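You operate a simulated robot arm through the tools that you are given. There is no shell and no other tool.

The job below is to be done with a simulated two-armed robot. You get a single attempt, and the scene is never put back.

Task
Take the ball of twine on the top of the grading bench and put it away on the fourth shelf from the bottom of the bench rack. Then put the water bottle from the low bench on the top of the grading bench. Then open the red tool box lid. The order counts. Set down upright: ball of twine, water bottle.

Only the result counts: the job must be done as asked and must still hold three seconds after the hand-in. Knocking over, shifting, dropping, spilling or breaking anything else fails it. A push-on lid holds only when it is set on centred and level and pressed home; a screw cap is set on level and turned clockwise until tight.

Robot
Two 7-joint arms with two-finger parallel grippers on one trunk, on a base that drives. Base frame: it is fixed to the floor where the robot stands at the start and does not move with it; the origin is under the middle of the robot, x ahead of it, y to its left, z up. Readings come in m, rad, newtons and seconds.
The left shoulder is at the start at [0.062, 0.197, 1.079], the right one opposite. With the tool pointing down near the work surface each hand reaches from about 0.32 to 0.72 m from the robot's upright axis, wherever it stands, measured 20 degrees to its own side. Places, roughly: ball of twine [1.5, -3.25, 0.75]; fourth shelf of the bench rack [2.3, -3, 1.3]; red tool box lid [21.8, -2.1, 1]; top of the grading bench [0.6, -2.9, 0.8]; water bottle [4.25, -3.75, 0.5]. Payload 1.57 kg a hand.
The TCP of each hand is the grasp point between the finger pads, 0.03 m short of the fingertips. In the tool frame z runs along the fingers and y along their closing line. The gripper opens to 0.11 m. The fingers are 0.024 m wide and 0.012 m thick; the gripper's body (0.048 by 0.112 m) begins 0.078 m behind the TCP.
Orientation is that of the tool frame in the base frame, as [roll, pitch, yaw] about the fixed x, y, z axes, in that order (R = Rz(yaw) Ry(pitch) Rx(roll)). With the fingers straight down and closing along the base's y, the tool's x points along the base's -x, its y along +y and its z along -z.

Tools
- The arms move only by the tool servo_tool. It takes "left_plan", "right_plan" or both (then of equal length, played together; a hand with none holds still); each is a list that holds one entry, the list of rows, each a list of 7 numbers: the opening, from 0 (shut) to 1 (fully open), then the shift along the tool's x, y, z in units of 500 mm (1.0 is 500 mm), then the turn, a rotation vector about the tool's x, y, z in units of 60 degrees (1.0 is 60 degrees). In form: [[[gripper, x, y, z, wx, wy, wz], ...]]. A call has 1 to 20 rows; each row is the pose to reach, as a shift and turn from the pose commanded when the call began, along the tool's axes at that moment. A call with a number of a shift or a turn outside -1 to 1 is refused whole. Each row takes 0.2 s and may step no farther than 0.05 m and 0.15 rad from the row before; otherwise, or with a gripper value out of range, the whole call is refused. A pose out of reach is approached as far as the arm can. The call stops where the force on the tool passes 40 N (or 10 N more than at its start, if that is more) or the arm is blocked; 0.2 s more then pass. Each finger travels about 0.072 m/s and halts on what it meets, pressing with about 33 N; the grip force reading is that of the motor and also rises with nothing between the fingers. The clock runs only during rows and for 0.2 s after the last one: add rows that repeat a pose to give the fingers time. The reply holds the time, the measured pose of the TCP, the force on the tool along the base axes, the opening and the grip force, in the units named above and with some noise, with the torque about the TCP (base axes, N m) and any sound that the robot's microphone picked up, and new pictures: "views" is both (left out), scene, wrist or none (wrist: the cameras of the hands that moved).
- Cameras (640 x 400 px; columns grow to the right, rows downward): "scene" is now at [0.1137, -0.0008, 1.6671]; the picture's right is [-0.05, -1.00, 0.00], its down [-0.74, 0.03, -0.67] and it looks along [0.67, -0.03, -0.74] (base axes); focal length 276 px, centre (320, 200). "left" rides on the left gripper at [0.07, -0.016, -0.141] in its tool frame; the picture's right is [0.23, 0.97, 0.00], its down [-0.85, 0.20, -0.48] and it looks along [-0.47, 0.11, 0.88] (tool axes); focal length 222 px, centre (320, 200). "right" rides on the right gripper at [0.07, 0.016, -0.141] in its tool frame; the picture's right is [-0.23, 0.97, 0.00], its down [-0.86, -0.20, -0.48] and it looks along [-0.47, -0.11, 0.88] (tool axes); focal length 222 px, centre (320, 200). There is no depth. A picture from a camera that has moved, and an enlarged one, comes with that camera's place and axes in the base frame and with its lens.
- move_column(by): slides the trunk up (or, below 0, down) by that many m; the arms and the scene camera ride with it, the base frame stays. It gives what a move gives, with no picture.
- base_move(legs): drives the robot by 1 to 6 legs, each [ahead, left, turn to the left] in m, m and rad, along the robot's own axes; the way and the turn of a leg run together, so that a leg with both is an arc; at most 1.5 m and 3.142 rad a leg. The arms and the cameras ride along, it lands a little off, and it stops where it bumps. It gives what a move gives, and a new picture of the scene camera.
- aim_head(pan, tilt): turns the head with the scene camera to pan (to the left, within 1.501 rad either way) and tilt (down, from -0.506 to 1.204), counted from straight ahead of the robot. It gives what a move gives, and a new picture of the scene camera.
- zoom(camera, box): a new picture of the part [left, top, right, bottom] of that camera's present view, enlarged. The clock stands still meanwhile.
- close_job(): hands the job in; it is judged then, once.

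Places have to be worked out from the pictures, the camera data and where the tool is seen. Open the grippers and draw the arms clear of the work before you hand the job in, unless the task says otherwise.

The tools are called as a command line: name --argument value ..., lists and objects as JSON in quotes. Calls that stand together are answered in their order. servo_tool: Moves the arms, as the interface text tells. Its arguments: {"type":"object","properties":{"left_plan":{"type":"array","items":{"type":"array","items":{"type":"array","items":{"type":"number"}}}},"right_plan":{"type":"array","items":{"type":"array","items":{"type":"array","items":{"type":"number"}}}},"views":{"type":"string","enum":["both","scene","wrist","none"]}},"required":[]} The other tools are called the same way: move_column (by) slides the trunk up or down; base_move (legs) drives the base; aim_head (pan, tilt) turns the head that bears the scene camera; zoom (camera, box) takes an enlarged picture of a part of a camera's view; close_job () hands the job in.

At the start:

```text
time_s: 0.0
left_eef_pos: [0.5843, 0.2184, 1.1304]
left_tool_rot: [3.139, 0.0, 3.141]
left_wrist_force: [-0.1, -0.5, 0.5]
left_wrist_torque: [0.01, -0.02, 0.03]
left_finger_gap: 0.1101
left_grip_force: 0.0
right_eef_pos: [0.3533, -0.1453, 1.1133]
right_tool_rot: [-3.139, 0.001, 3.141]
right_wrist_force: [0.5, -0.5, 0.5]
right_wrist_torque: [0.03, -0.01, 0.02]
right_finger_gap: 0.1101
right_grip_force: 0.0
trunk travel left (down, up): [-0.675, 0.315]
robot x, y, heading: [-0.0023, -0.0001, -0.003]
head pan, tilt: [-0.047, 0.827]
```

scene: 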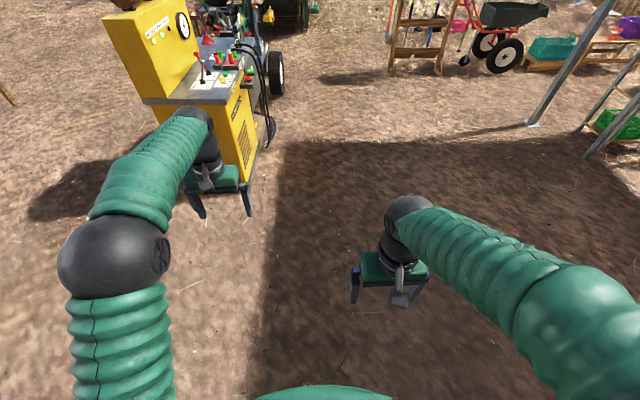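
right: 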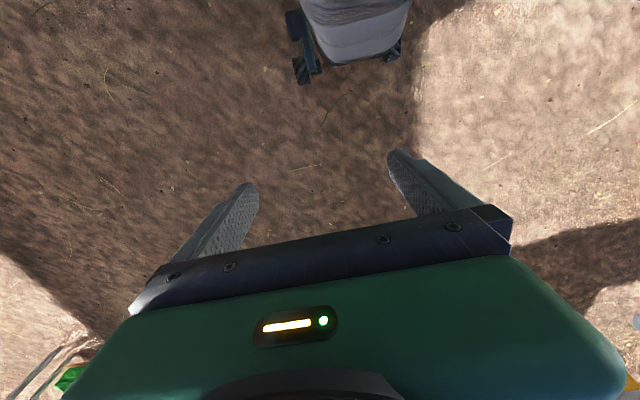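
left: 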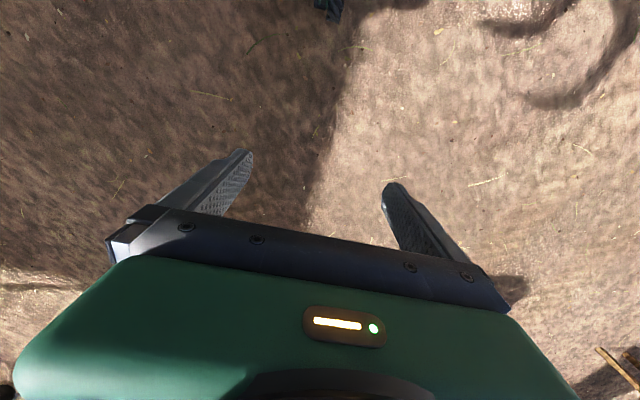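

The picture shows open ground ahead with a yellow machine to the left; the grading bench should be to my right. I turn the head to the right to see it.

aim_head --pan -1.2 --tilt 0.35

```text
time_s: 1.4
left_eef_pos: [0.5842, 0.2184, 1.1307]
left_tool_rot: [3.141, 0.001, 3.141]
left_wrist_force: [-0.3, -0.1, 0.8]
left_wrist_torque: [0.01, 0.01, -0.01]
left_finger_gap: 0.11
left_grip_force: 0.0
right_eef_pos: [0.3522, -0.1456, 1.1129]
right_tool_rot: [3.141, -0.001, 3.141]
right_wrist_force: [-0.5, 0.0, 0.2]
right_wrist_torque: [0.01, -0.01, 0.0]
right_finger_gap: 0.1101
right_grip_force: 0.1
trunk travel left (down, up): [-0.675, 0.315]
robot x, y, heading: [-0.0002, -0.0002, 0.001]
head pan, tilt: [-1.201, 0.351]
camera scene: at [0.0683, -0.084, 1.7091], right [-0.93, -0.36, 0.0], down [-0.13, 0.32, -0.94], along [0.34, -0.88, -0.34], focal length 276 px, centre (320, 200)
```

scene: 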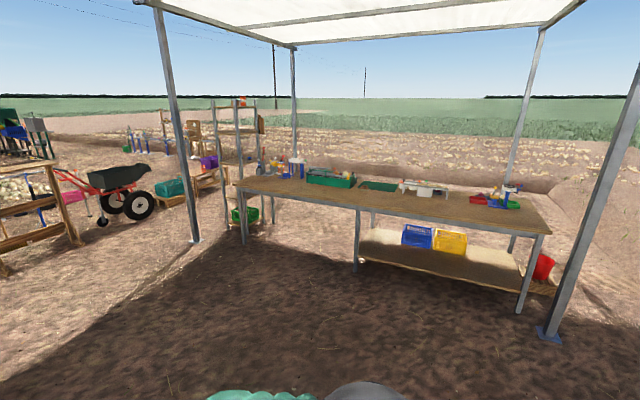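

The bench stands under an awning, with the rack left of it. I enlarge the left and middle parts to find the twine, the rack and the low bench.

zoom --camera "scene" --box '[180, 80, 380, 260]'

zoom --camera "scene" --box '[360, 140, 560, 320]'

zoom --camera "scene" --box '[0, 90, 220, 260]'

```text
2.22 times, centred on (280, 170) of scene
camera zoom: at [0.0683, -0.084, 1.7091], right [-0.93, -0.36, 0.0], down [-0.13, 0.32, -0.94], along [0.34, -0.88, -0.34], focal length 614 px, centre (409, 267)
```

zoom: 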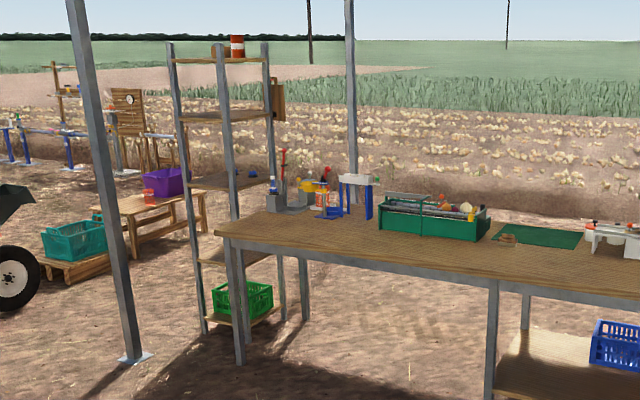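

```text
2.22 times, centred on (460, 230) of scene
camera zoom: at [0.0683, -0.084, 1.7091], right [-0.93, -0.36, 0.0], down [-0.13, 0.32, -0.94], along [0.34, -0.88, -0.34], focal length 614 px, centre (9, 133)
```

zoom: 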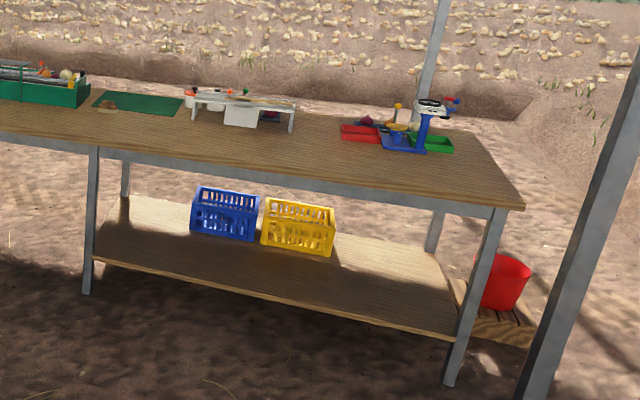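

```text
2.35 times, centred on (110, 175) of scene
camera zoom: at [0.0683, -0.084, 1.7091], right [-0.93, -0.36, 0.0], down [-0.13, 0.32, -0.94], along [0.34, -0.88, -0.34], focal length 650 px, centre (814, 259)
```

zoom: 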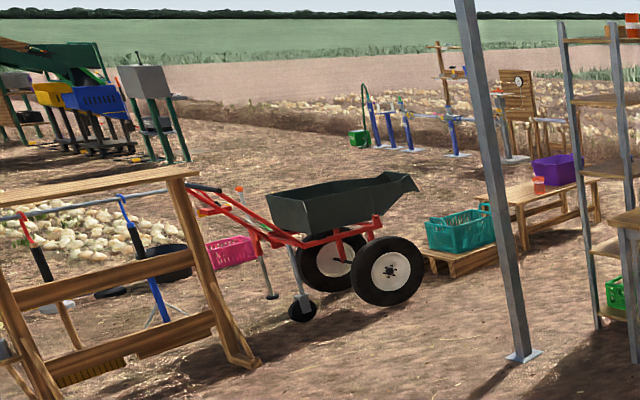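

The twine should be behind/near the green tray at the bench's left part. I turn to face the bench (–y) and drive nearer, to about (1.5, –1.6).

base_move --legs '[[0, 0, -1.571], [0.8, 0.75, 0], [0.8, 0.75, 0]]'

aim_head --pan 0.0 --tilt 0.5

```text
time_s: 16.0
left_eef_pos: [1.7888, -2.1292, 1.1323]
left_tool_rot: [3.141, -0.001, 1.603]
left_wrist_force: [-0.1, 0.3, 0.9]
left_wrist_torque: [0.01, 0.0, 0.0]
left_finger_gap: 0.11
left_grip_force: 0.0
right_eef_pos: [1.4185, -1.9086, 1.1128]
right_tool_rot: [3.14, -0.001, 1.604]
right_wrist_force: [-0.7, 0.9, -0.3]
right_wrist_torque: [0.0, 0.03, -0.04]
right_finger_gap: 0.1102
right_grip_force: 0.1
trunk travel left (down, up): [-0.675, 0.315]
robot x, y, heading: [1.5527, -1.5547, -1.542]
head pan, tilt: [-1.201, 0.351]
camera scene: at [1.468, -1.621, 1.7091], right [-0.39, 0.92, 0.0], down [0.32, 0.14, -0.94], along [-0.86, -0.37, -0.34], focal length 276 px, centre (320, 200)
```

scene: 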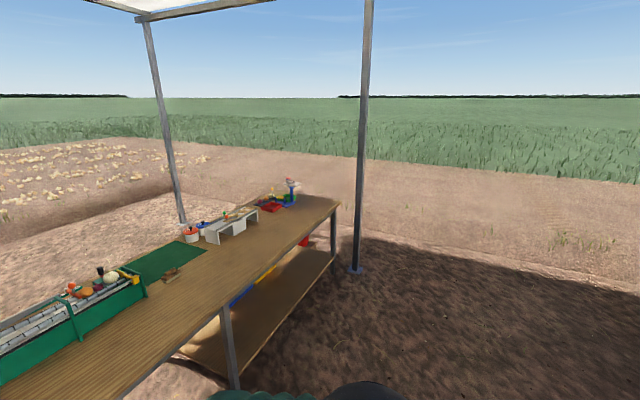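

```text
time_s: 17.4
left_eef_pos: [1.7907, -2.1292, 1.1321]
left_tool_rot: [-3.141, 0.001, 1.604]
left_wrist_force: [-0.3, 0.1, 0.4]
left_wrist_torque: [0.0, 0.01, 0.02]
left_finger_gap: 0.1102
left_grip_force: 0.0
right_eef_pos: [1.4184, -1.9089, 1.1129]
right_tool_rot: [-3.137, 0.003, 1.605]
right_wrist_force: [0.3, -0.7, 1.1]
right_wrist_torque: [-0.01, 0.03, -0.01]
right_finger_gap: 0.1097
right_grip_force: 0.1
trunk travel left (down, up): [-0.675, 0.315]
robot x, y, heading: [1.5526, -1.5505, -1.535]
head pan, tilt: [0.0, 0.499]
camera scene: at [1.5585, -1.6762, 1.6953], right [-1.0, -0.03, 0.0], down [-0.02, 0.48, -0.88], along [0.03, -0.88, -0.48], focal length 276 px, centre (320, 200)
```

scene: 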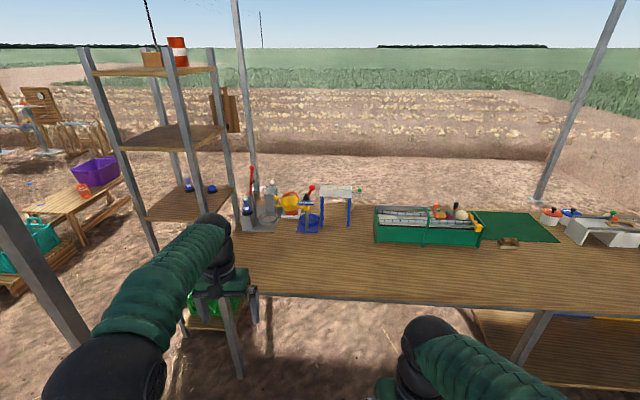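

I'm facing the bench. I enlarge the objects on it to identify the ball of twine.

zoom --camera "scene" --box '[230, 150, 390, 250]'

zoom --camera "scene" --box '[360, 180, 520, 280]'

zoom --camera "scene" --box '[60, 20, 260, 220]'

```text
4.00 times, centred on (310, 200) of scene
camera zoom: at [1.5585, -1.6762, 1.6953], right [-1.0, -0.03, 0.0], down [-0.02, 0.48, -0.88], along [0.03, -0.88, -0.48], focal length 1106 px, centre (360, 200)
```

zoom: 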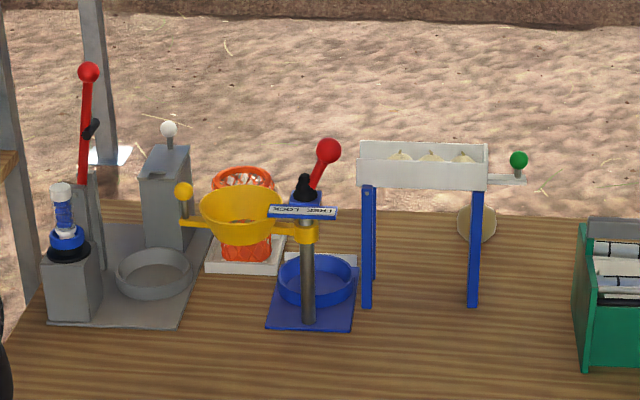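

```text
4.00 times, centred on (440, 230) of scene
camera zoom: at [1.5585, -1.6762, 1.6953], right [-1.0, -0.03, 0.0], down [-0.02, 0.48, -0.88], along [0.03, -0.88, -0.48], focal length 1106 px, centre (-160, 80)
```

zoom: 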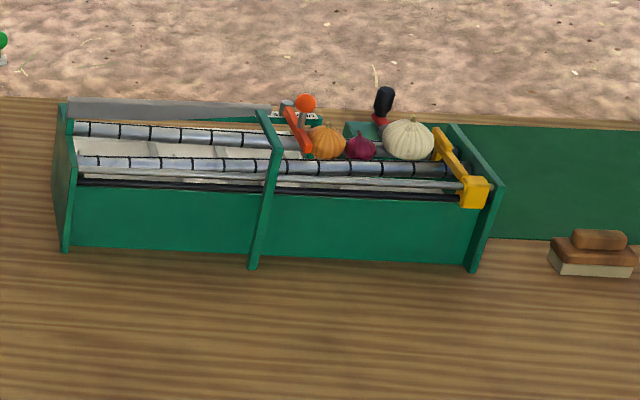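

```text
2.00 times, centred on (160, 120) of scene
camera zoom: at [1.5585, -1.6762, 1.6953], right [-1.0, -0.03, 0.0], down [-0.02, 0.48, -0.88], along [0.03, -0.88, -0.48], focal length 553 px, centre (640, 360)
```

zoom: 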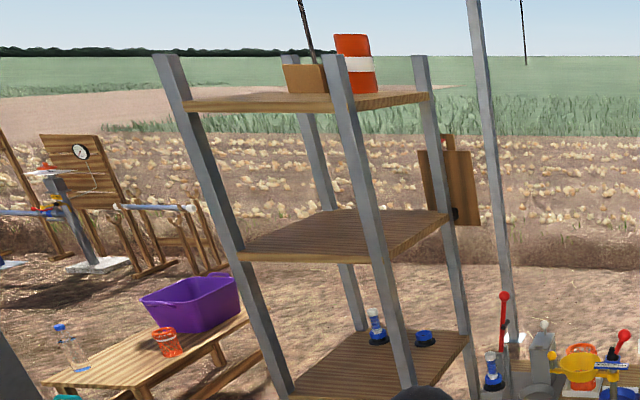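

The tan ball of twine is visible behind the white hopper's right blue leg, at about (1.43, –3.17), near the bench's far edge; it's only reachable from behind the bench. The passage around the left, between the rack and the low bench, needs checking, so I drive sideways to x≈3.2 and look.

base_move --legs '[[0, 0, -0.035], [0, 0.85, 0], [0, 0.85, 0]]'

aim_head --pan 0.0 --tilt 0.6

```text
time_s: 26.3
left_eef_pos: [3.43, -2.1632, 1.1317]
left_tool_rot: [3.137, 0.002, 1.555]
left_wrist_force: [-0.4, -0.6, -0.2]
left_wrist_torque: [0.0, -0.03, 0.0]
left_finger_gap: 0.1099
left_grip_force: 0.2
right_eef_pos: [3.0705, -1.9249, 1.1123]
right_tool_rot: [3.14, 0.003, 1.556]
right_wrist_force: [-0.1, -0.1, 0.2]
right_wrist_torque: [-0.05, -0.02, -0.01]
right_finger_gap: 0.1097
right_grip_force: 0.0
trunk travel left (down, up): [-0.675, 0.315]
robot x, y, heading: [3.2262, -1.5738, -1.586]
head pan, tilt: [0.0, 0.499]
camera scene: at [3.2181, -1.6997, 1.6953], right [-1.0, 0.02, 0.0], down [0.01, 0.48, -0.88], along [-0.01, -0.88, -0.48], focal length 276 px, centre (320, 200)
```

scene: 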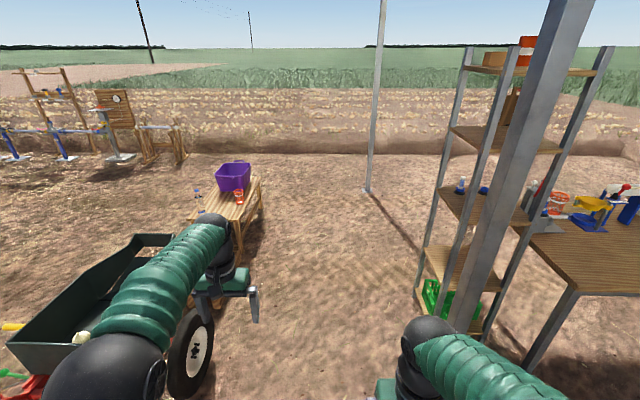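

```text
time_s: 27.0
left_eef_pos: [3.4338, -2.1624, 1.1321]
left_tool_rot: [-3.141, 0.001, 1.555]
left_wrist_force: [0.5, -0.2, 0.5]
left_wrist_torque: [0.04, -0.01, -0.03]
left_finger_gap: 0.1099
left_grip_force: 0.1
right_eef_pos: [3.0736, -1.9249, 1.1124]
right_tool_rot: [3.141, 0.001, 1.556]
right_wrist_force: [0.7, 0.8, 0.7]
right_wrist_torque: [0.02, 0.03, -0.03]
right_finger_gap: 0.1101
right_grip_force: 0.0
trunk travel left (down, up): [-0.675, 0.315]
robot x, y, heading: [3.2225, -1.5808, -1.587]
head pan, tilt: [0.0, 0.6]
camera scene: at [3.2234, -1.6975, 1.6863], right [-1.0, 0.02, 0.0], down [0.01, 0.57, -0.82], along [-0.01, -0.82, -0.57], focal length 276 px, centre (320, 200)
```

scene: 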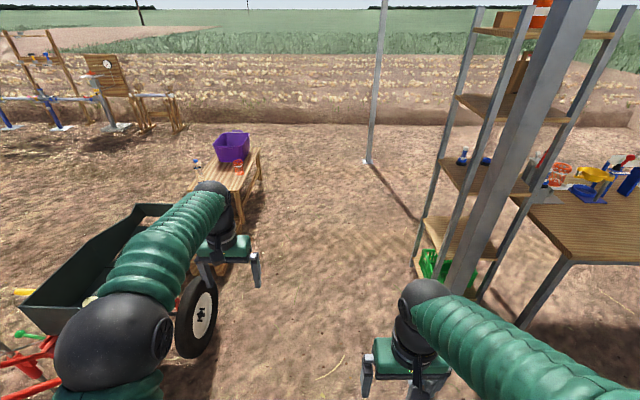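

The corridor between the post/rack (x≲2.7) and the wheelbarrow/low bench (x≳3.8) is clear at x≈3.2. I drive straight ahead through it in two legs.

base_move --legs '[[0, 0, 0.016], [1.3, 0, 0], [1.2, 0, 0]]'

```text
time_s: 39.5
left_eef_pos: [3.4585, -4.6609, 1.1321]
left_tool_rot: [3.14, 0.005, 1.568]
left_wrist_force: [0.0, 0.5, 0.9]
left_wrist_torque: [0.01, 0.0, 0.0]
left_finger_gap: 0.1101
left_grip_force: 0.1
right_eef_pos: [3.0944, -4.4287, 1.1141]
right_tool_rot: [-3.14, 0.004, 1.568]
right_wrist_force: [1.0, 0.1, -0.1]
right_wrist_torque: [-0.01, -0.02, 0.01]
right_finger_gap: 0.1098
right_grip_force: 0.1
trunk travel left (down, up): [-0.675, 0.315]
robot x, y, heading: [3.2403, -4.0792, -1.574]
head pan, tilt: [0.0, 0.6]
camera scene: at [3.2421, -4.198, 1.6863], right [-1.0, 0.0, 0.0], down [0.0, 0.57, -0.82], along [0.0, -0.82, -0.57], focal length 276 px, centre (320, 200)
```

scene: 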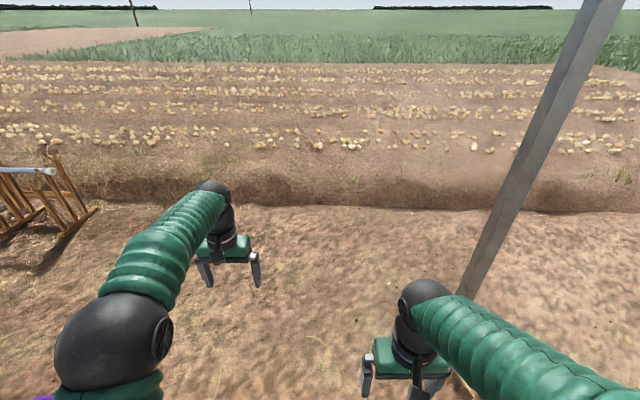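

Now past the rack. I turn right to face west, drive along behind the bench, then turn to face the bench (+y).

base_move --legs '[[0, 0, -1.571], [0.85, 0, 0], [0.8, 0, 0], [0, 0, -1.571]]'

aim_head --pan 0.0 --tilt 0.7

```text
time_s: 55.5
left_eef_pos: [1.4063, -3.4777, 1.1325]
left_tool_rot: [-3.14, 0.003, -1.58]
left_wrist_force: [0.1, -0.3, 0.4]
left_wrist_torque: [-0.01, -0.01, 0.0]
left_finger_gap: 0.1101
left_grip_force: 0.1
right_eef_pos: [1.7681, -3.7127, 1.1147]
right_tool_rot: [-3.139, 0.004, -1.58]
right_wrist_force: [0.3, -0.8, -0.1]
right_wrist_torque: [0.01, -0.02, -0.01]
right_finger_gap: 0.1099
right_grip_force: 0.1
trunk travel left (down, up): [-0.675, 0.315]
robot x, y, heading: [1.6184, -4.0576, 1.562]
head pan, tilt: [0.0, 0.6]
camera scene: at [1.6206, -3.9351, 1.6863], right [1.0, -0.01, 0.0], down [-0.01, -0.57, -0.82], along [0.01, 0.82, -0.57], focal length 276 px, centre (320, 200)
```

scene: 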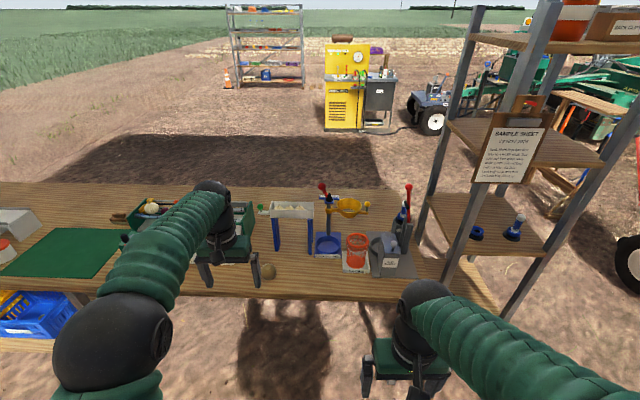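

```text
time_s: 56.2
left_eef_pos: [1.4071, -3.4798, 1.1335]
left_tool_rot: [-3.14, 0.004, -1.581]
left_wrist_force: [-0.1, 0.1, -0.5]
left_wrist_torque: [-0.02, 0.03, 0.0]
left_finger_gap: 0.1101
left_grip_force: 0.0
right_eef_pos: [1.7671, -3.7139, 1.1126]
right_tool_rot: [-3.14, 0.004, -1.579]
right_wrist_force: [0.1, 0.4, 0.4]
right_wrist_torque: [0.01, 0.0, -0.01]
right_finger_gap: 0.1099
right_grip_force: 0.1
trunk travel left (down, up): [-0.675, 0.315]
robot x, y, heading: [1.6203, -4.0612, 1.566]
head pan, tilt: [0.0, 0.7]
camera scene: at [1.6209, -3.9384, 1.6776], right [1.0, -0.01, 0.0], down [-0.01, -0.65, -0.76], along [0.01, 0.76, -0.65], focal length 276 px, centre (320, 200)
```

scene: 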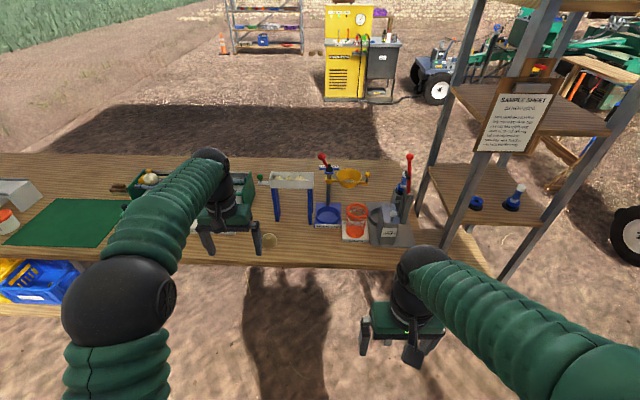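

The ball now shows at pixel (268,241), close to the bench's rear edge, and the rack's rear side carries a hanging "sample sheet" board. I zoom on the ball and rack.

zoom --camera "scene" --box '[220, 170, 340, 290]'

zoom --camera "scene" --box '[420, 0, 640, 280]'

zoom --camera "left" --box '[160, 0, 560, 220]'

```text
3.33 times, centred on (280, 230) of scene
camera zoom: at [1.6209, -3.9384, 1.6776], right [1.0, -0.01, 0.0], down [-0.01, -0.65, -0.76], along [0.01, 0.76, -0.65], focal length 921 px, centre (453, 100)
```

zoom: 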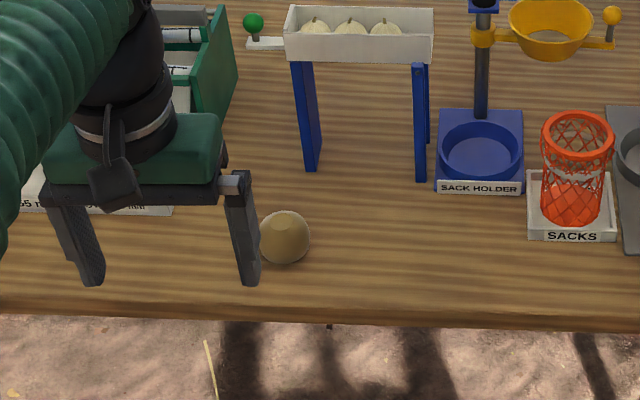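

```text
1.43 times, centred on (530, 140) of scene
camera zoom: at [1.6209, -3.9384, 1.6776], right [1.0, -0.01, 0.0], down [-0.01, -0.65, -0.76], along [0.01, 0.76, -0.65], focal length 395 px, centre (20, 286)
```

zoom: 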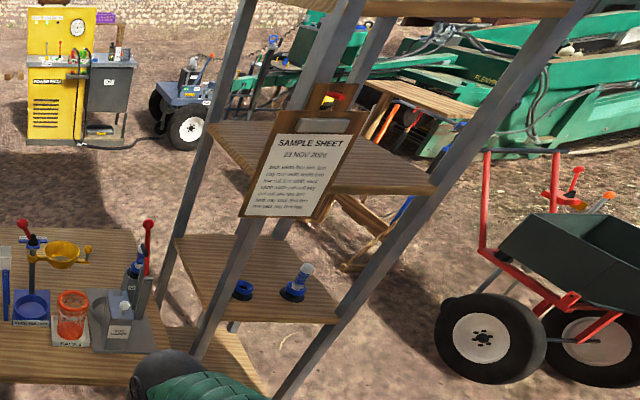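

```text
1.60 times, centred on (360, 110) of left
camera zoom: at [1.422, -3.5473, 1.2731], right [-0.98, -0.22, 0.0], down [-0.19, 0.86, 0.48], along [-0.1, 0.47, -0.88], focal length 355 px, centre (256, 344)
```

zoom: 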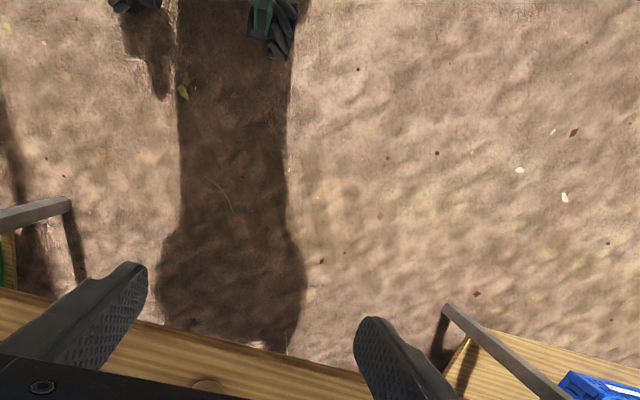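

Triangulating from both sides puts the ball at about (1.427, –3.196, 0.824), radius ≈0.03, bench top ≈0.79. I tilt the left tool 45° forward, then will drive closer.

servo_tool --left_plan '[[[1, 0, 0, 0, 0, -0.125, 0], [1, 0, 0, 0, 0, -0.25, 0], [1, 0, 0, 0, 0, -0.375, 0], [1, 0, 0, 0, 0, -0.5, 0], [1, 0, 0, 0, 0, -0.625, 0], [1, 0, 0, 0, 0, -0.75, 0], [1, 0, 0, 0, 0, -0.75, 0]]]' --views "wrist"

base_move --legs '[[0.27, 0, 0]]'

```text
time_s: 57.8
left_eef_pos: [1.406, -3.4789, 1.1349]
left_tool_rot: [-3.141, 0.79, -1.581]
left_wrist_force: [0.6, -0.3, 0.6]
left_wrist_torque: [0.02, -0.01, -0.01]
left_finger_gap: 0.1103
left_grip_force: 0.1
right_eef_pos: [1.7681, -3.7129, 1.1142]
right_tool_rot: [-3.141, 0.004, -1.581]
right_wrist_force: [-0.1, 0.3, 0.2]
right_wrist_torque: [-0.01, 0.01, 0.0]
right_finger_gap: 0.11
right_grip_force: 0.1
trunk travel left (down, up): [-0.675, 0.315]
robot x, y, heading: [1.6198, -4.0577, 1.559]
head pan, tilt: [0.0, 0.7]
camera left: at [1.4215, -3.6272, 1.1824], right [-0.98, -0.15, -0.16], down [-0.2, 0.26, 0.94], along [-0.1, 0.95, -0.29], focal length 222 px, centre (320, 200)
```

left: 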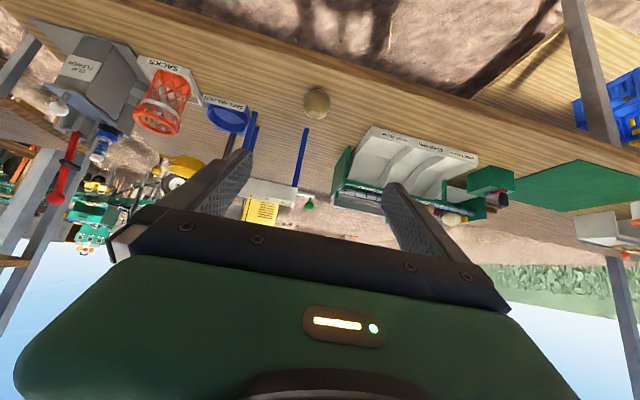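

```text
time_s: 59.6
left_eef_pos: [1.4052, -3.2154, 1.1342]
left_tool_rot: [-3.141, 0.79, -1.575]
left_wrist_force: [0.0, 0.2, 0.4]
left_wrist_torque: [-0.02, -0.03, 0.01]
left_finger_gap: 0.1102
left_grip_force: 0.1
right_eef_pos: [1.7671, -3.4481, 1.1157]
right_tool_rot: [-3.139, 0.004, -1.574]
right_wrist_force: [0.0, 0.1, -0.3]
right_wrist_torque: [-0.01, 0.01, 0.05]
right_finger_gap: 0.11
right_grip_force: 0.1
trunk travel left (down, up): [-0.675, 0.315]
robot x, y, heading: [1.6172, -3.7936, 1.567]
head pan, tilt: [0.0, 0.7]
camera scene: at [1.6221, -3.6766, 1.6779], right [1.0, 0.0, 0.0], down [0.0, -0.64, -0.77], along [0.0, 0.77, -0.64], focal length 276 px, centre (320, 200)
```

scene: 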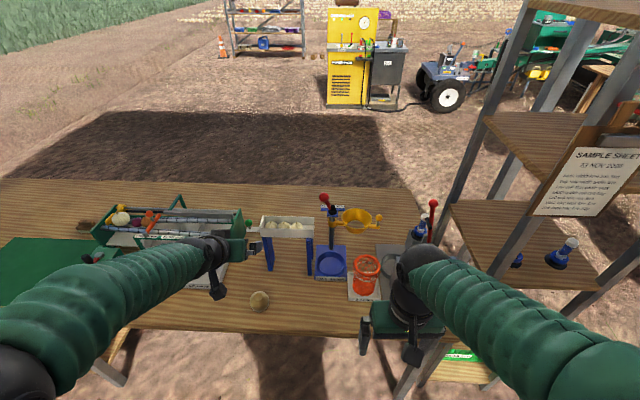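

I zoom in on the ball from the new spot to refine its place and shape.

zoom --camera "scene" --box '[220, 260, 300, 340]'

zoom --camera "left" --box '[200, 0, 440, 200]'

```text
5.00 times, centred on (260, 300) of scene
camera zoom: at [1.6221, -3.6766, 1.6779], right [1.0, 0.0, 0.0], down [0.0, -0.64, -0.77], along [0.0, 0.77, -0.64], focal length 1382 px, centre (620, -300)
```

zoom: 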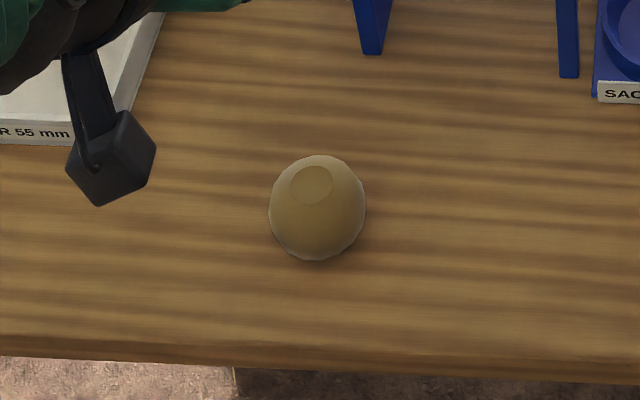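

```text
2.00 times, centred on (320, 100) of left
camera zoom: at [1.4208, -3.3641, 1.1833], right [-0.97, -0.16, -0.16], down [-0.2, 0.26, 0.94], along [-0.1, 0.95, -0.29], focal length 444 px, centre (320, 400)
```

zoom: 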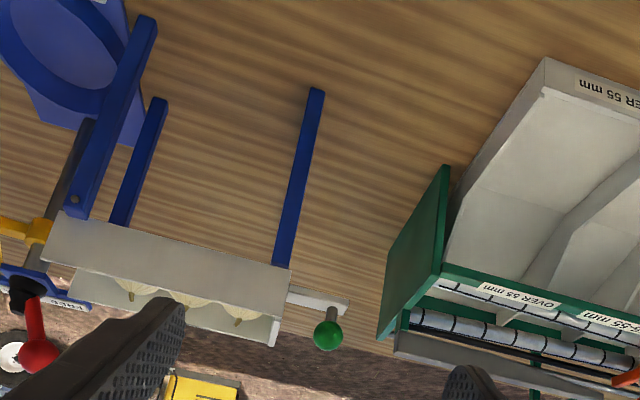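

The ball is about 0.065 m across at (1.422, –3.195), bench top ≈0.79. I lower the tilted left hand to about 0.1 m above it and check with the wrist camera.

servo_tool --left_plan '[[[1, 0.06, -0.034, 0.063, 0, 0, 0], [1, 0.12, -0.034, 0.126, 0, 0, 0], [1, 0.18, -0.034, 0.189, 0, 0, 0], [1, 0.24, -0.034, 0.252, 0, 0, 0], [1, 0.28, -0.034, 0.3, 0, 0, 0], [1, 0.28, -0.034, 0.3, 0, 0, 0]]]' --views "both"

```text
time_s: 61.0
left_eef_pos: [1.422, -3.2063, 0.9272]
left_tool_rot: [-3.139, 0.79, -1.575]
left_wrist_force: [0.1, -0.4, 0.3]
left_wrist_torque: [0.05, 0.02, -0.03]
left_finger_gap: 0.11
left_grip_force: 0.0
right_eef_pos: [1.7667, -3.4485, 1.1151]
right_tool_rot: [-3.141, 0.005, -1.575]
right_wrist_force: [-1.2, 0.4, 0.5]
right_wrist_torque: [-0.01, 0.02, 0.04]
right_finger_gap: 0.1098
right_grip_force: 0.2
trunk travel left (down, up): [-0.675, 0.315]
robot x, y, heading: [1.6196, -3.7938, 1.564]
head pan, tilt: [0.0, 0.7]
camera scene: at [1.6221, -3.6737, 1.6777], right [1.0, 0.0, 0.0], down [0.0, -0.65, -0.76], along [0.0, 0.76, -0.65], focal length 276 px, centre (320, 200)
camera left: at [1.437, -3.3544, 0.9761], right [-0.97, -0.16, -0.16], down [-0.2, 0.26, 0.94], along [-0.1, 0.95, -0.29], focal length 222 px, centre (320, 200)
```

scene: 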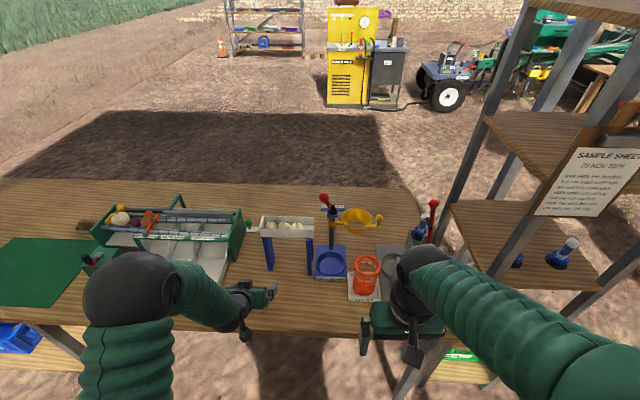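
left: 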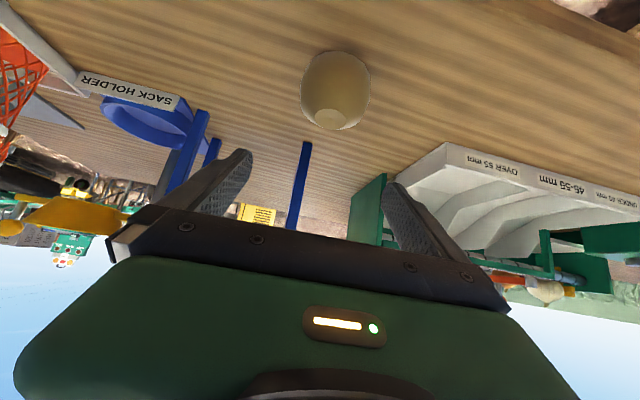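

The ball sits centred between the fingers' planes at about (1.422, –3.194). I go down the last 0.095 m and close.

servo_tool --left_plan '[[[1, 0.043, 0, 0.046, 0, 0, 0], [1, 0.086, 0, 0.093, 0, 0, 0], [1, 0.108, 0, 0.117, 0, 0, 0], [1, 0.129, 0, 0.139, 0, 0, 0], [1, 0.129, 0, 0.139, 0, 0, 0]]]' --views "wrist"

```text
time_s: 62.2
left_eef_pos: [1.422, -3.2026, 0.8332]
left_tool_rot: [-3.141, 0.789, -1.575]
left_wrist_force: [0.1, 0.3, -0.8]
left_wrist_torque: [0.02, -0.03, -0.03]
left_finger_gap: 0.1098
left_grip_force: 0.1
right_eef_pos: [1.7672, -3.4463, 1.1139]
right_tool_rot: [-3.14, 0.005, -1.574]
right_wrist_force: [0.5, -0.1, 0.1]
right_wrist_torque: [0.01, 0.02, -0.02]
right_finger_gap: 0.11
right_grip_force: 0.1
trunk travel left (down, up): [-0.675, 0.315]
robot x, y, heading: [1.6214, -3.7949, 1.568]
head pan, tilt: [0.0, 0.7]
camera left: at [1.4374, -3.3507, 0.8826], right [-0.97, -0.16, -0.16], down [-0.2, 0.26, 0.94], along [-0.1, 0.95, -0.29], focal length 222 px, centre (320, 200)
```

left: 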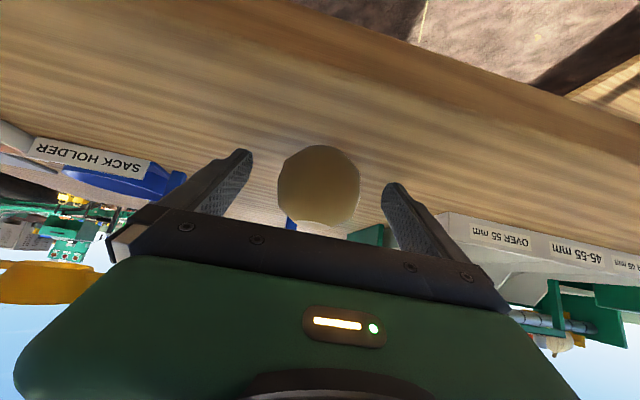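

The ball is well centred between the fingers. I close the gripper.

servo_tool --left_plan '[[[0.5, 0, 0, 0, 0, 0, 0], [0.3, 0, 0, 0, 0, 0, 0], [0.2, 0, 0, 0, 0, 0, 0], [0.2, 0, 0, 0, 0, 0, 0], [0.2, 0, 0, 0, 0, 0, 0]]]' --views "wrist"

```text
time_s: 63.5
left_eef_pos: [1.4214, -3.2019, 0.8346]
left_tool_rot: [-3.14, 0.791, -1.574]
left_wrist_force: [-0.6, -0.9, 0.3]
left_wrist_torque: [-0.02, 0.01, -0.01]
left_finger_gap: 0.0536
left_grip_force: 33.0
right_eef_pos: [1.7668, -3.447, 1.1133]
right_tool_rot: [-3.14, 0.004, -1.573]
right_wrist_force: [0.4, 0.9, 0.0]
right_wrist_torque: [0.05, 0.01, -0.01]
right_finger_gap: 0.1099
right_grip_force: 0.1
trunk travel left (down, up): [-0.675, 0.315]
robot x, y, heading: [1.6205, -3.794, 1.572]
head pan, tilt: [0.0, 0.7]
camera left: at [1.4374, -3.3506, 0.8827], right [-0.97, -0.16, -0.16], down [-0.2, 0.26, 0.94], along [-0.1, 0.95, -0.29], focal length 222 px, centre (320, 200)
```

left: 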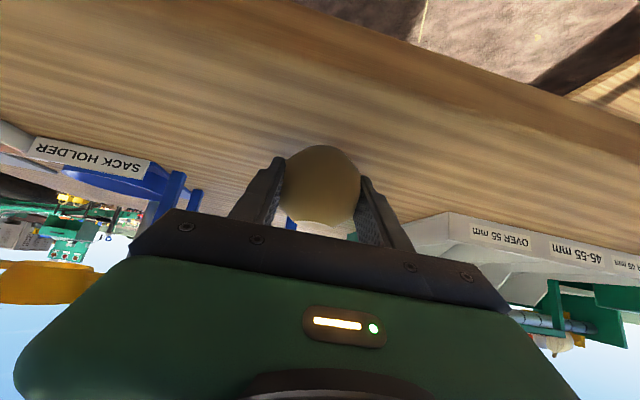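

The grip holds at 0.054 m gap. I lift 0.05 m to check that the ball comes along.

servo_tool --left_plan '[[[0.2, -0.02, 0, -0.02, 0, 0, 0], [0.2, -0.04, 0, -0.04, 0, 0, 0], [0.2, -0.07, 0, -0.07, 0, 0, 0], [0.2, -0.1, 0, -0.1, 0, 0, 0], [0.2, -0.15, 0, -0.15, 0, 0, 0], [0.2, -0.15, 0, -0.15, 0, 0, 0]]]' --views "both"

```text
time_s: 64.8
left_eef_pos: [1.4225, -3.2028, 0.941]
left_tool_rot: [-3.141, 0.789, -1.573]
left_wrist_force: [0.1, 0.1, -0.9]
left_wrist_torque: [-0.03, 0.04, 0.01]
left_finger_gap: 0.0533
left_grip_force: 32.7
right_eef_pos: [1.7681, -3.4477, 1.1129]
right_tool_rot: [-3.14, 0.003, -1.577]
right_wrist_force: [0.7, 0.1, -1.0]
right_wrist_torque: [-0.03, 0.02, -0.02]
right_finger_gap: 0.1096
right_grip_force: 0.1
trunk travel left (down, up): [-0.675, 0.315]
robot x, y, heading: [1.6229, -3.7933, 1.564]
head pan, tilt: [0.0, 0.7]
camera scene: at [1.6223, -3.6725, 1.6776], right [1.0, 0.0, 0.0], down [0.0, -0.65, -0.76], along [0.0, 0.76, -0.65], focal length 276 px, centre (320, 200)
camera left: at [1.4381, -3.3507, 0.9891], right [-0.97, -0.16, -0.16], down [-0.2, 0.26, 0.94], along [-0.1, 0.95, -0.29], focal length 222 px, centre (320, 200)
```

scene: 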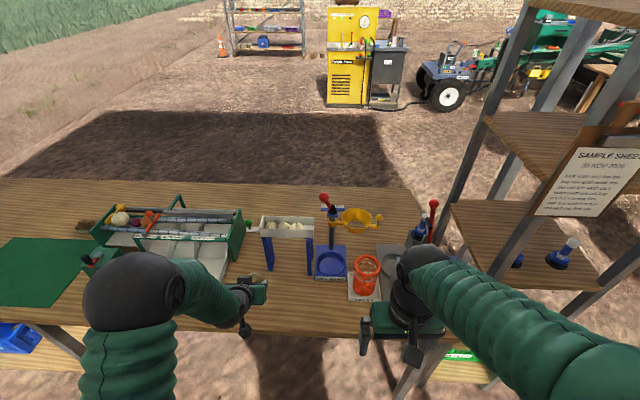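
left: 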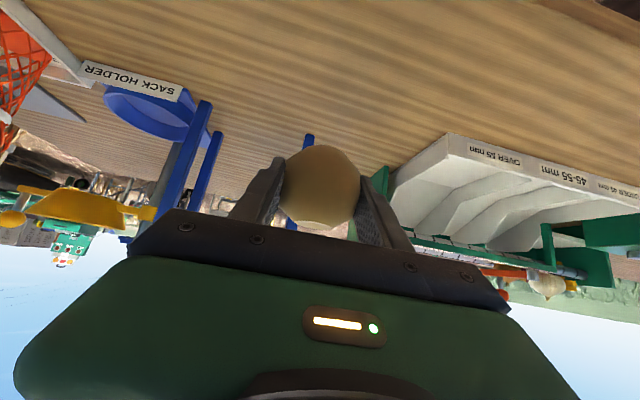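

The ball is held. I raise it another 0.1 m, back away from the bench, and drive round to the rack's east side, turning to face west.

servo_tool --left_plan '[[[0.2, -0.05, 0, -0.05, 0, 0, 0], [0.2, -0.1, 0, -0.1, 0, 0, 0], [0.2, -0.15, 0, -0.15, 0, 0, 0], [0.2, -0.2, 0, -0.2, 0, 0, 0]]]' --views "none"

base_move --legs '[[-0.42, 0, 0], [0, -0.9, 0], [0, -0.85, 0]]'

```text
time_s: 65.8
left_eef_pos: [1.4222, -3.2034, 1.0831]
left_tool_rot: [3.142, 0.791, -1.573]
left_wrist_force: [-0.3, 0.8, -0.5]
left_wrist_torque: [-0.02, 0.01, 0.01]
left_finger_gap: 0.0533
left_grip_force: 33.3
right_eef_pos: [1.7671, -3.4487, 1.1139]
right_tool_rot: [-3.14, 0.006, -1.574]
right_wrist_force: [-1.3, 0.3, 0.4]
right_wrist_torque: [0.0, 0.01, -0.04]
right_finger_gap: 0.11
right_grip_force: 0.1
trunk travel left (down, up): [-0.675, 0.315]
robot x, y, heading: [1.6225, -3.7943, 1.565]
head pan, tilt: [0.0, 0.7]
```

```text
time_s: 76.8
left_eef_pos: [3.1575, -3.622, 1.0803]
left_tool_rot: [-3.135, 0.789, -1.56]
left_wrist_force: [-0.9, -0.4, -0.9]
left_wrist_torque: [0.01, -0.03, -0.01]
left_finger_gap: 0.053
left_grip_force: 33.5
right_eef_pos: [3.5061, -3.8645, 1.1141]
right_tool_rot: [-3.136, 0.004, -1.564]
right_wrist_force: [-0.5, -0.7, 0.0]
right_wrist_torque: [-0.01, -0.02, 0.02]
right_finger_gap: 0.11
right_grip_force: 0.0
trunk travel left (down, up): [-0.675, 0.315]
robot x, y, heading: [3.3645, -4.2126, 1.577]
head pan, tilt: [0.0, 0.7]
camera scene: at [3.3606, -4.091, 1.6776], right [1.0, 0.01, 0.0], down [0.01, -0.65, -0.76], along [0.0, 0.76, -0.65], focal length 276 px, centre (320, 200)
```

scene: 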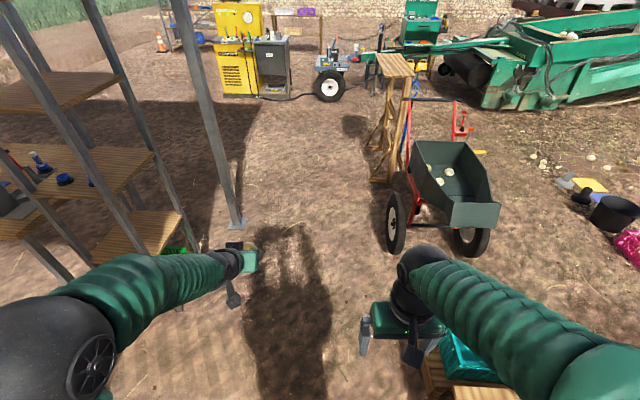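

All clear. I turn left to face west and strafe north alongside the rack, staying back at x≈3.36.

base_move --legs '[[0, 0, 1.565], [0, -0.65, 0], [0, -0.6, 0]]'

move_column --by 0.25

aim_head --pan 0.0 --tilt 0.5

```text
time_s: 87.3
left_eef_pos: [2.7791, -3.1513, 1.0805]
left_tool_rot: [-3.134, 0.792, 0.003]
left_wrist_force: [-0.4, 0.0, -1.3]
left_wrist_torque: [0.0, 0.02, 0.0]
left_finger_gap: 0.0527
left_grip_force: 32.9
right_eef_pos: [3.0232, -2.8066, 1.1142]
right_tool_rot: [-3.136, 0.005, -0.001]
right_wrist_force: [0.4, 0.9, 0.2]
right_wrist_torque: [0.0, -0.01, 0.02]
right_finger_gap: 0.1098
right_grip_force: 0.1
trunk travel left (down, up): [-0.675, 0.315]
robot x, y, heading: [3.3723, -2.9501, 3.135]
head pan, tilt: [0.0, 0.7]
camera scene: at [3.2523, -2.9514, 1.6776], right [0.0, 1.0, 0.0], down [0.65, 0.0, -0.76], along [-0.76, 0.0, -0.65], focal length 276 px, centre (320, 200)
```

scene: 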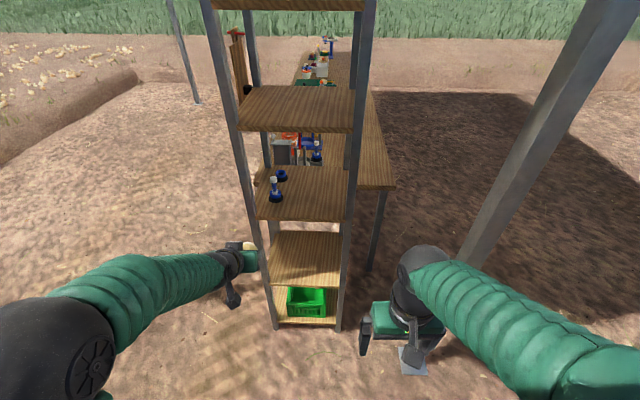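

```text
time_s: 89.9
left_eef_pos: [2.7791, -3.1467, 1.3332]
left_tool_rot: [-3.14, 0.791, -0.002]
left_wrist_force: [0.0, -0.1, -0.5]
left_wrist_torque: [-0.04, -0.02, 0.02]
left_finger_gap: 0.0524
left_grip_force: 33.0
right_eef_pos: [3.0233, -2.8019, 1.3644]
right_tool_rot: [-3.141, 0.005, -0.001]
right_wrist_force: [-0.8, -0.5, 0.2]
right_wrist_torque: [0.01, 0.02, -0.01]
right_finger_gap: 0.1101
right_grip_force: 0.1
trunk travel left (down, up): [-0.925, 0.065]
robot x, y, heading: [3.367, -2.9481, 3.14]
head pan, tilt: [0.0, 0.7]
```

```text
time_s: 90.6
left_eef_pos: [2.7794, -3.1473, 1.3315]
left_tool_rot: [-3.141, 0.79, -0.002]
left_wrist_force: [0.7, -0.2, -1.0]
left_wrist_torque: [0.03, 0.02, 0.0]
left_finger_gap: 0.0527
left_grip_force: 32.7
right_eef_pos: [3.0244, -2.8018, 1.3638]
right_tool_rot: [-3.14, 0.005, -0.001]
right_wrist_force: [-0.2, 0.7, 1.0]
right_wrist_torque: [-0.02, -0.04, 0.0]
right_finger_gap: 0.1101
right_grip_force: 0.0
trunk travel left (down, up): [-0.925, 0.065]
robot x, y, heading: [3.3681, -2.9477, 3.138]
head pan, tilt: [0.0, 0.499]
camera scene: at [3.2459, -2.9455, 1.9453], right [0.0, 1.0, 0.0], down [0.48, 0.0, -0.88], along [-0.88, 0.0, -0.48], focal length 276 px, centre (320, 200)
```

scene: 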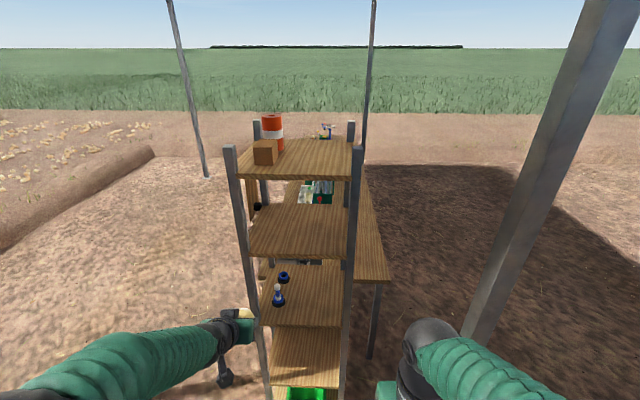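

I enlarge the rack and the wrist view to fix the fourth shelf's edges and height.

zoom --camera "scene" --box '[210, 110, 390, 290]'

zoom --camera "left" --box '[0, 0, 640, 400]'

```text
2.22 times, centred on (300, 200) of scene
camera zoom: at [3.2459, -2.9455, 1.9453], right [0.0, 1.0, 0.0], down [0.48, 0.0, -0.88], along [-0.88, 0.0, -0.48], focal length 614 px, centre (364, 200)
```

zoom: 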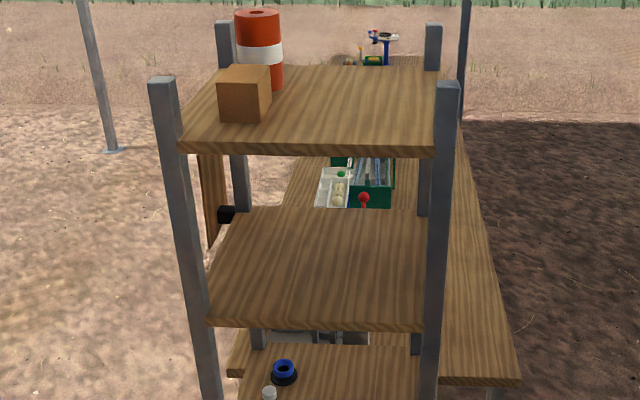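

```text
1.00 times, centred on (320, 200) of left (not enlarged: the box is as wide or as high as the picture)
camera zoom: at [2.929, -3.1301, 1.3802], right [0.16, -0.97, -0.16], down [-0.26, -0.2, 0.94], along [-0.95, -0.11, -0.29], focal length 222 px, centre (320, 200)
```

zoom: 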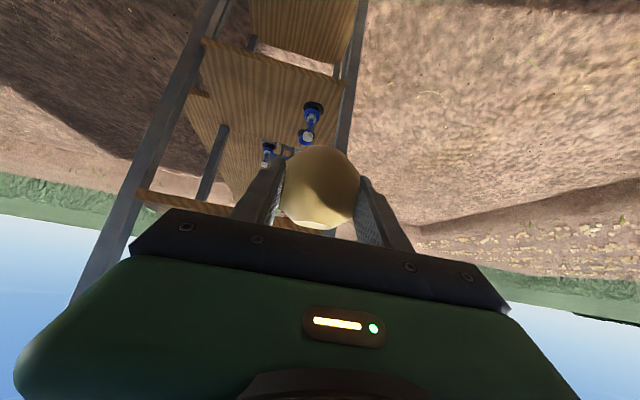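

The ball is held securely and the fourth shelf spans about x 2.13–2.48, y –3.2…–2.83, z≈1.32, and is empty. My right elbow would come close to the awning post at (2.69, –2.48) if I went straight in, so I'll approach diagonally: turn 0.35 rad right and shift south-east.

base_move --legs '[[0, 0, -0.348], [-0.086, 0.374, 0]]'

```text
time_s: 94.1
left_eef_pos: [2.7061, -3.311, 1.3325]
left_tool_rot: [3.13, 0.793, -0.349]
left_wrist_force: [-0.1, 0.3, 0.1]
left_wrist_torque: [0.0, -0.05, 0.02]
left_finger_gap: 0.0526
left_grip_force: 33.2
right_eef_pos: [3.0529, -3.0648, 1.3629]
right_tool_rot: [3.135, 0.005, -0.342]
right_wrist_force: [0.7, 0.8, -0.6]
right_wrist_torque: [-0.04, 0.03, -0.01]
right_finger_gap: 0.1101
right_grip_force: 0.1
trunk travel left (down, up): [-0.925, 0.065]
robot x, y, heading: [3.3288, -3.3309, 2.799]
head pan, tilt: [0.0, 0.499]
camera scene: at [3.2145, -3.2694, 1.9452], right [0.34, 0.94, -0.01], down [0.45, -0.17, -0.88], along [-0.83, 0.29, -0.48], focal length 276 px, centre (320, 200)
```

scene: 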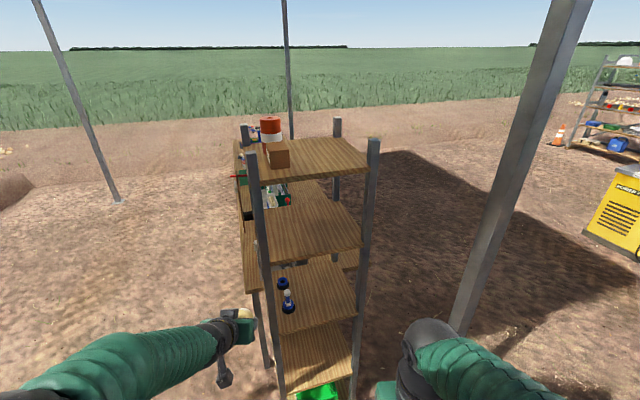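

I re-measure the fourth shelf from this angle before shifting the hand.

zoom --camera "scene" --box '[220, 120, 400, 280]'

```text
2.50 times, centred on (310, 200) of scene
camera zoom: at [3.2145, -3.2694, 1.9452], right [0.34, 0.94, -0.01], down [0.45, -0.17, -0.88], along [-0.83, 0.29, -0.48], focal length 691 px, centre (345, 200)
```

zoom: 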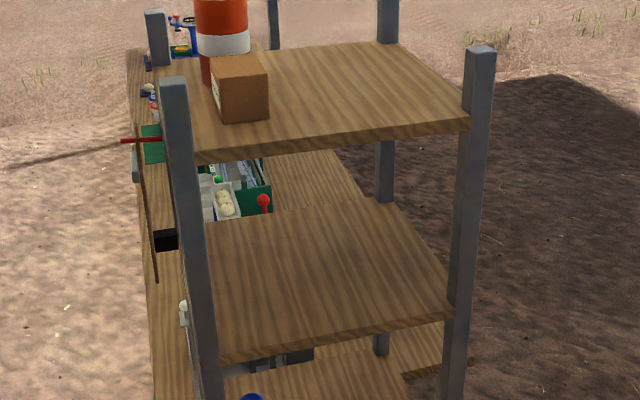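

The corner triangulates to (2.487, –2.855, 1.312), so the shelf top is at about z 1.31. I shift the hand right by 0.165 m and up 0.05 m, then drive 0.25 m in along my heading and check.

servo_tool --left_plan '[[[0.2, -0.015, -0.07, -0.015, 0, 0, 0], [0.2, -0.03, -0.14, -0.03, 0, 0, 0], [0.2, -0.045, -0.21, -0.045, 0, 0, 0], [0.2, -0.06, -0.28, -0.06, 0, 0, 0], [0.2, -0.0756, -0.33, -0.0743, 0, 0, 0], [0.2, -0.0756, -0.33, -0.0743, 0, 0, 0]]]' --views "none"

base_move --legs '[[0.25, 0, 0]]'

zoom --camera "left" --box '[0, 0, 640, 400]'

```text
time_s: 95.5
left_eef_pos: [2.7581, -3.1717, 1.385]
left_tool_rot: [-3.134, 0.789, -0.336]
left_wrist_force: [0.1, 0.1, -1.0]
left_wrist_torque: [0.04, 0.0, -0.06]
left_finger_gap: 0.0526
left_grip_force: 33.2
right_eef_pos: [3.0491, -3.0815, 1.3641]
right_tool_rot: [-3.136, 0.006, -0.342]
right_wrist_force: [0.1, -1.0, 0.4]
right_wrist_torque: [0.0, 0.0, 0.0]
right_finger_gap: 0.1101
right_grip_force: 0.1
trunk travel left (down, up): [-0.925, 0.065]
robot x, y, heading: [3.3271, -3.3292, 2.8]
head pan, tilt: [0.0, 0.499]
```

```text
time_s: 97.3
left_eef_pos: [2.5288, -3.0901, 1.3882]
left_tool_rot: [-3.139, 0.796, -0.337]
left_wrist_force: [0.0, 0.7, -0.2]
left_wrist_torque: [-0.03, 0.03, 0.03]
left_finger_gap: 0.0527
left_grip_force: 32.9
right_eef_pos: [2.8208, -2.9991, 1.3667]
right_tool_rot: [-3.138, 0.009, -0.338]
right_wrist_force: [-0.5, -0.4, 0.5]
right_wrist_torque: [0.03, 0.0, 0.04]
right_finger_gap: 0.1101
right_grip_force: 0.1
trunk travel left (down, up): [-0.925, 0.065]
robot x, y, heading: [3.0918, -3.2456, 2.804]
head pan, tilt: [0.0, 0.499]
camera scene: at [2.9837, -3.2085, 1.9461], right [0.33, 0.94, 0.0], down [0.45, -0.16, -0.88], along [-0.83, 0.29, -0.48], focal length 276 px, centre (320, 200)
```

scene: 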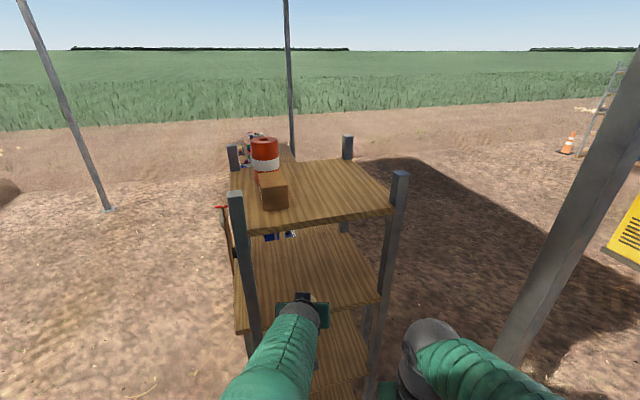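

```text
1.00 times, centred on (320, 200) of left (not enlarged: the box is as wide or as high as the picture)
camera zoom: at [2.6765, -3.1219, 1.4354], right [-0.17, -0.97, -0.16], down [-0.31, -0.1, 0.95], along [-0.94, 0.22, -0.28], focal length 222 px, centre (320, 200)
```

zoom: 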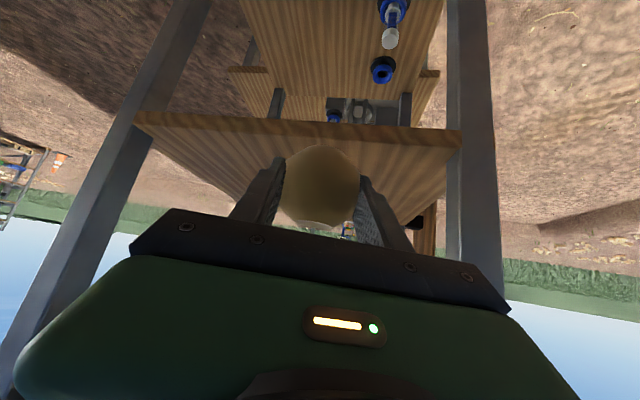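

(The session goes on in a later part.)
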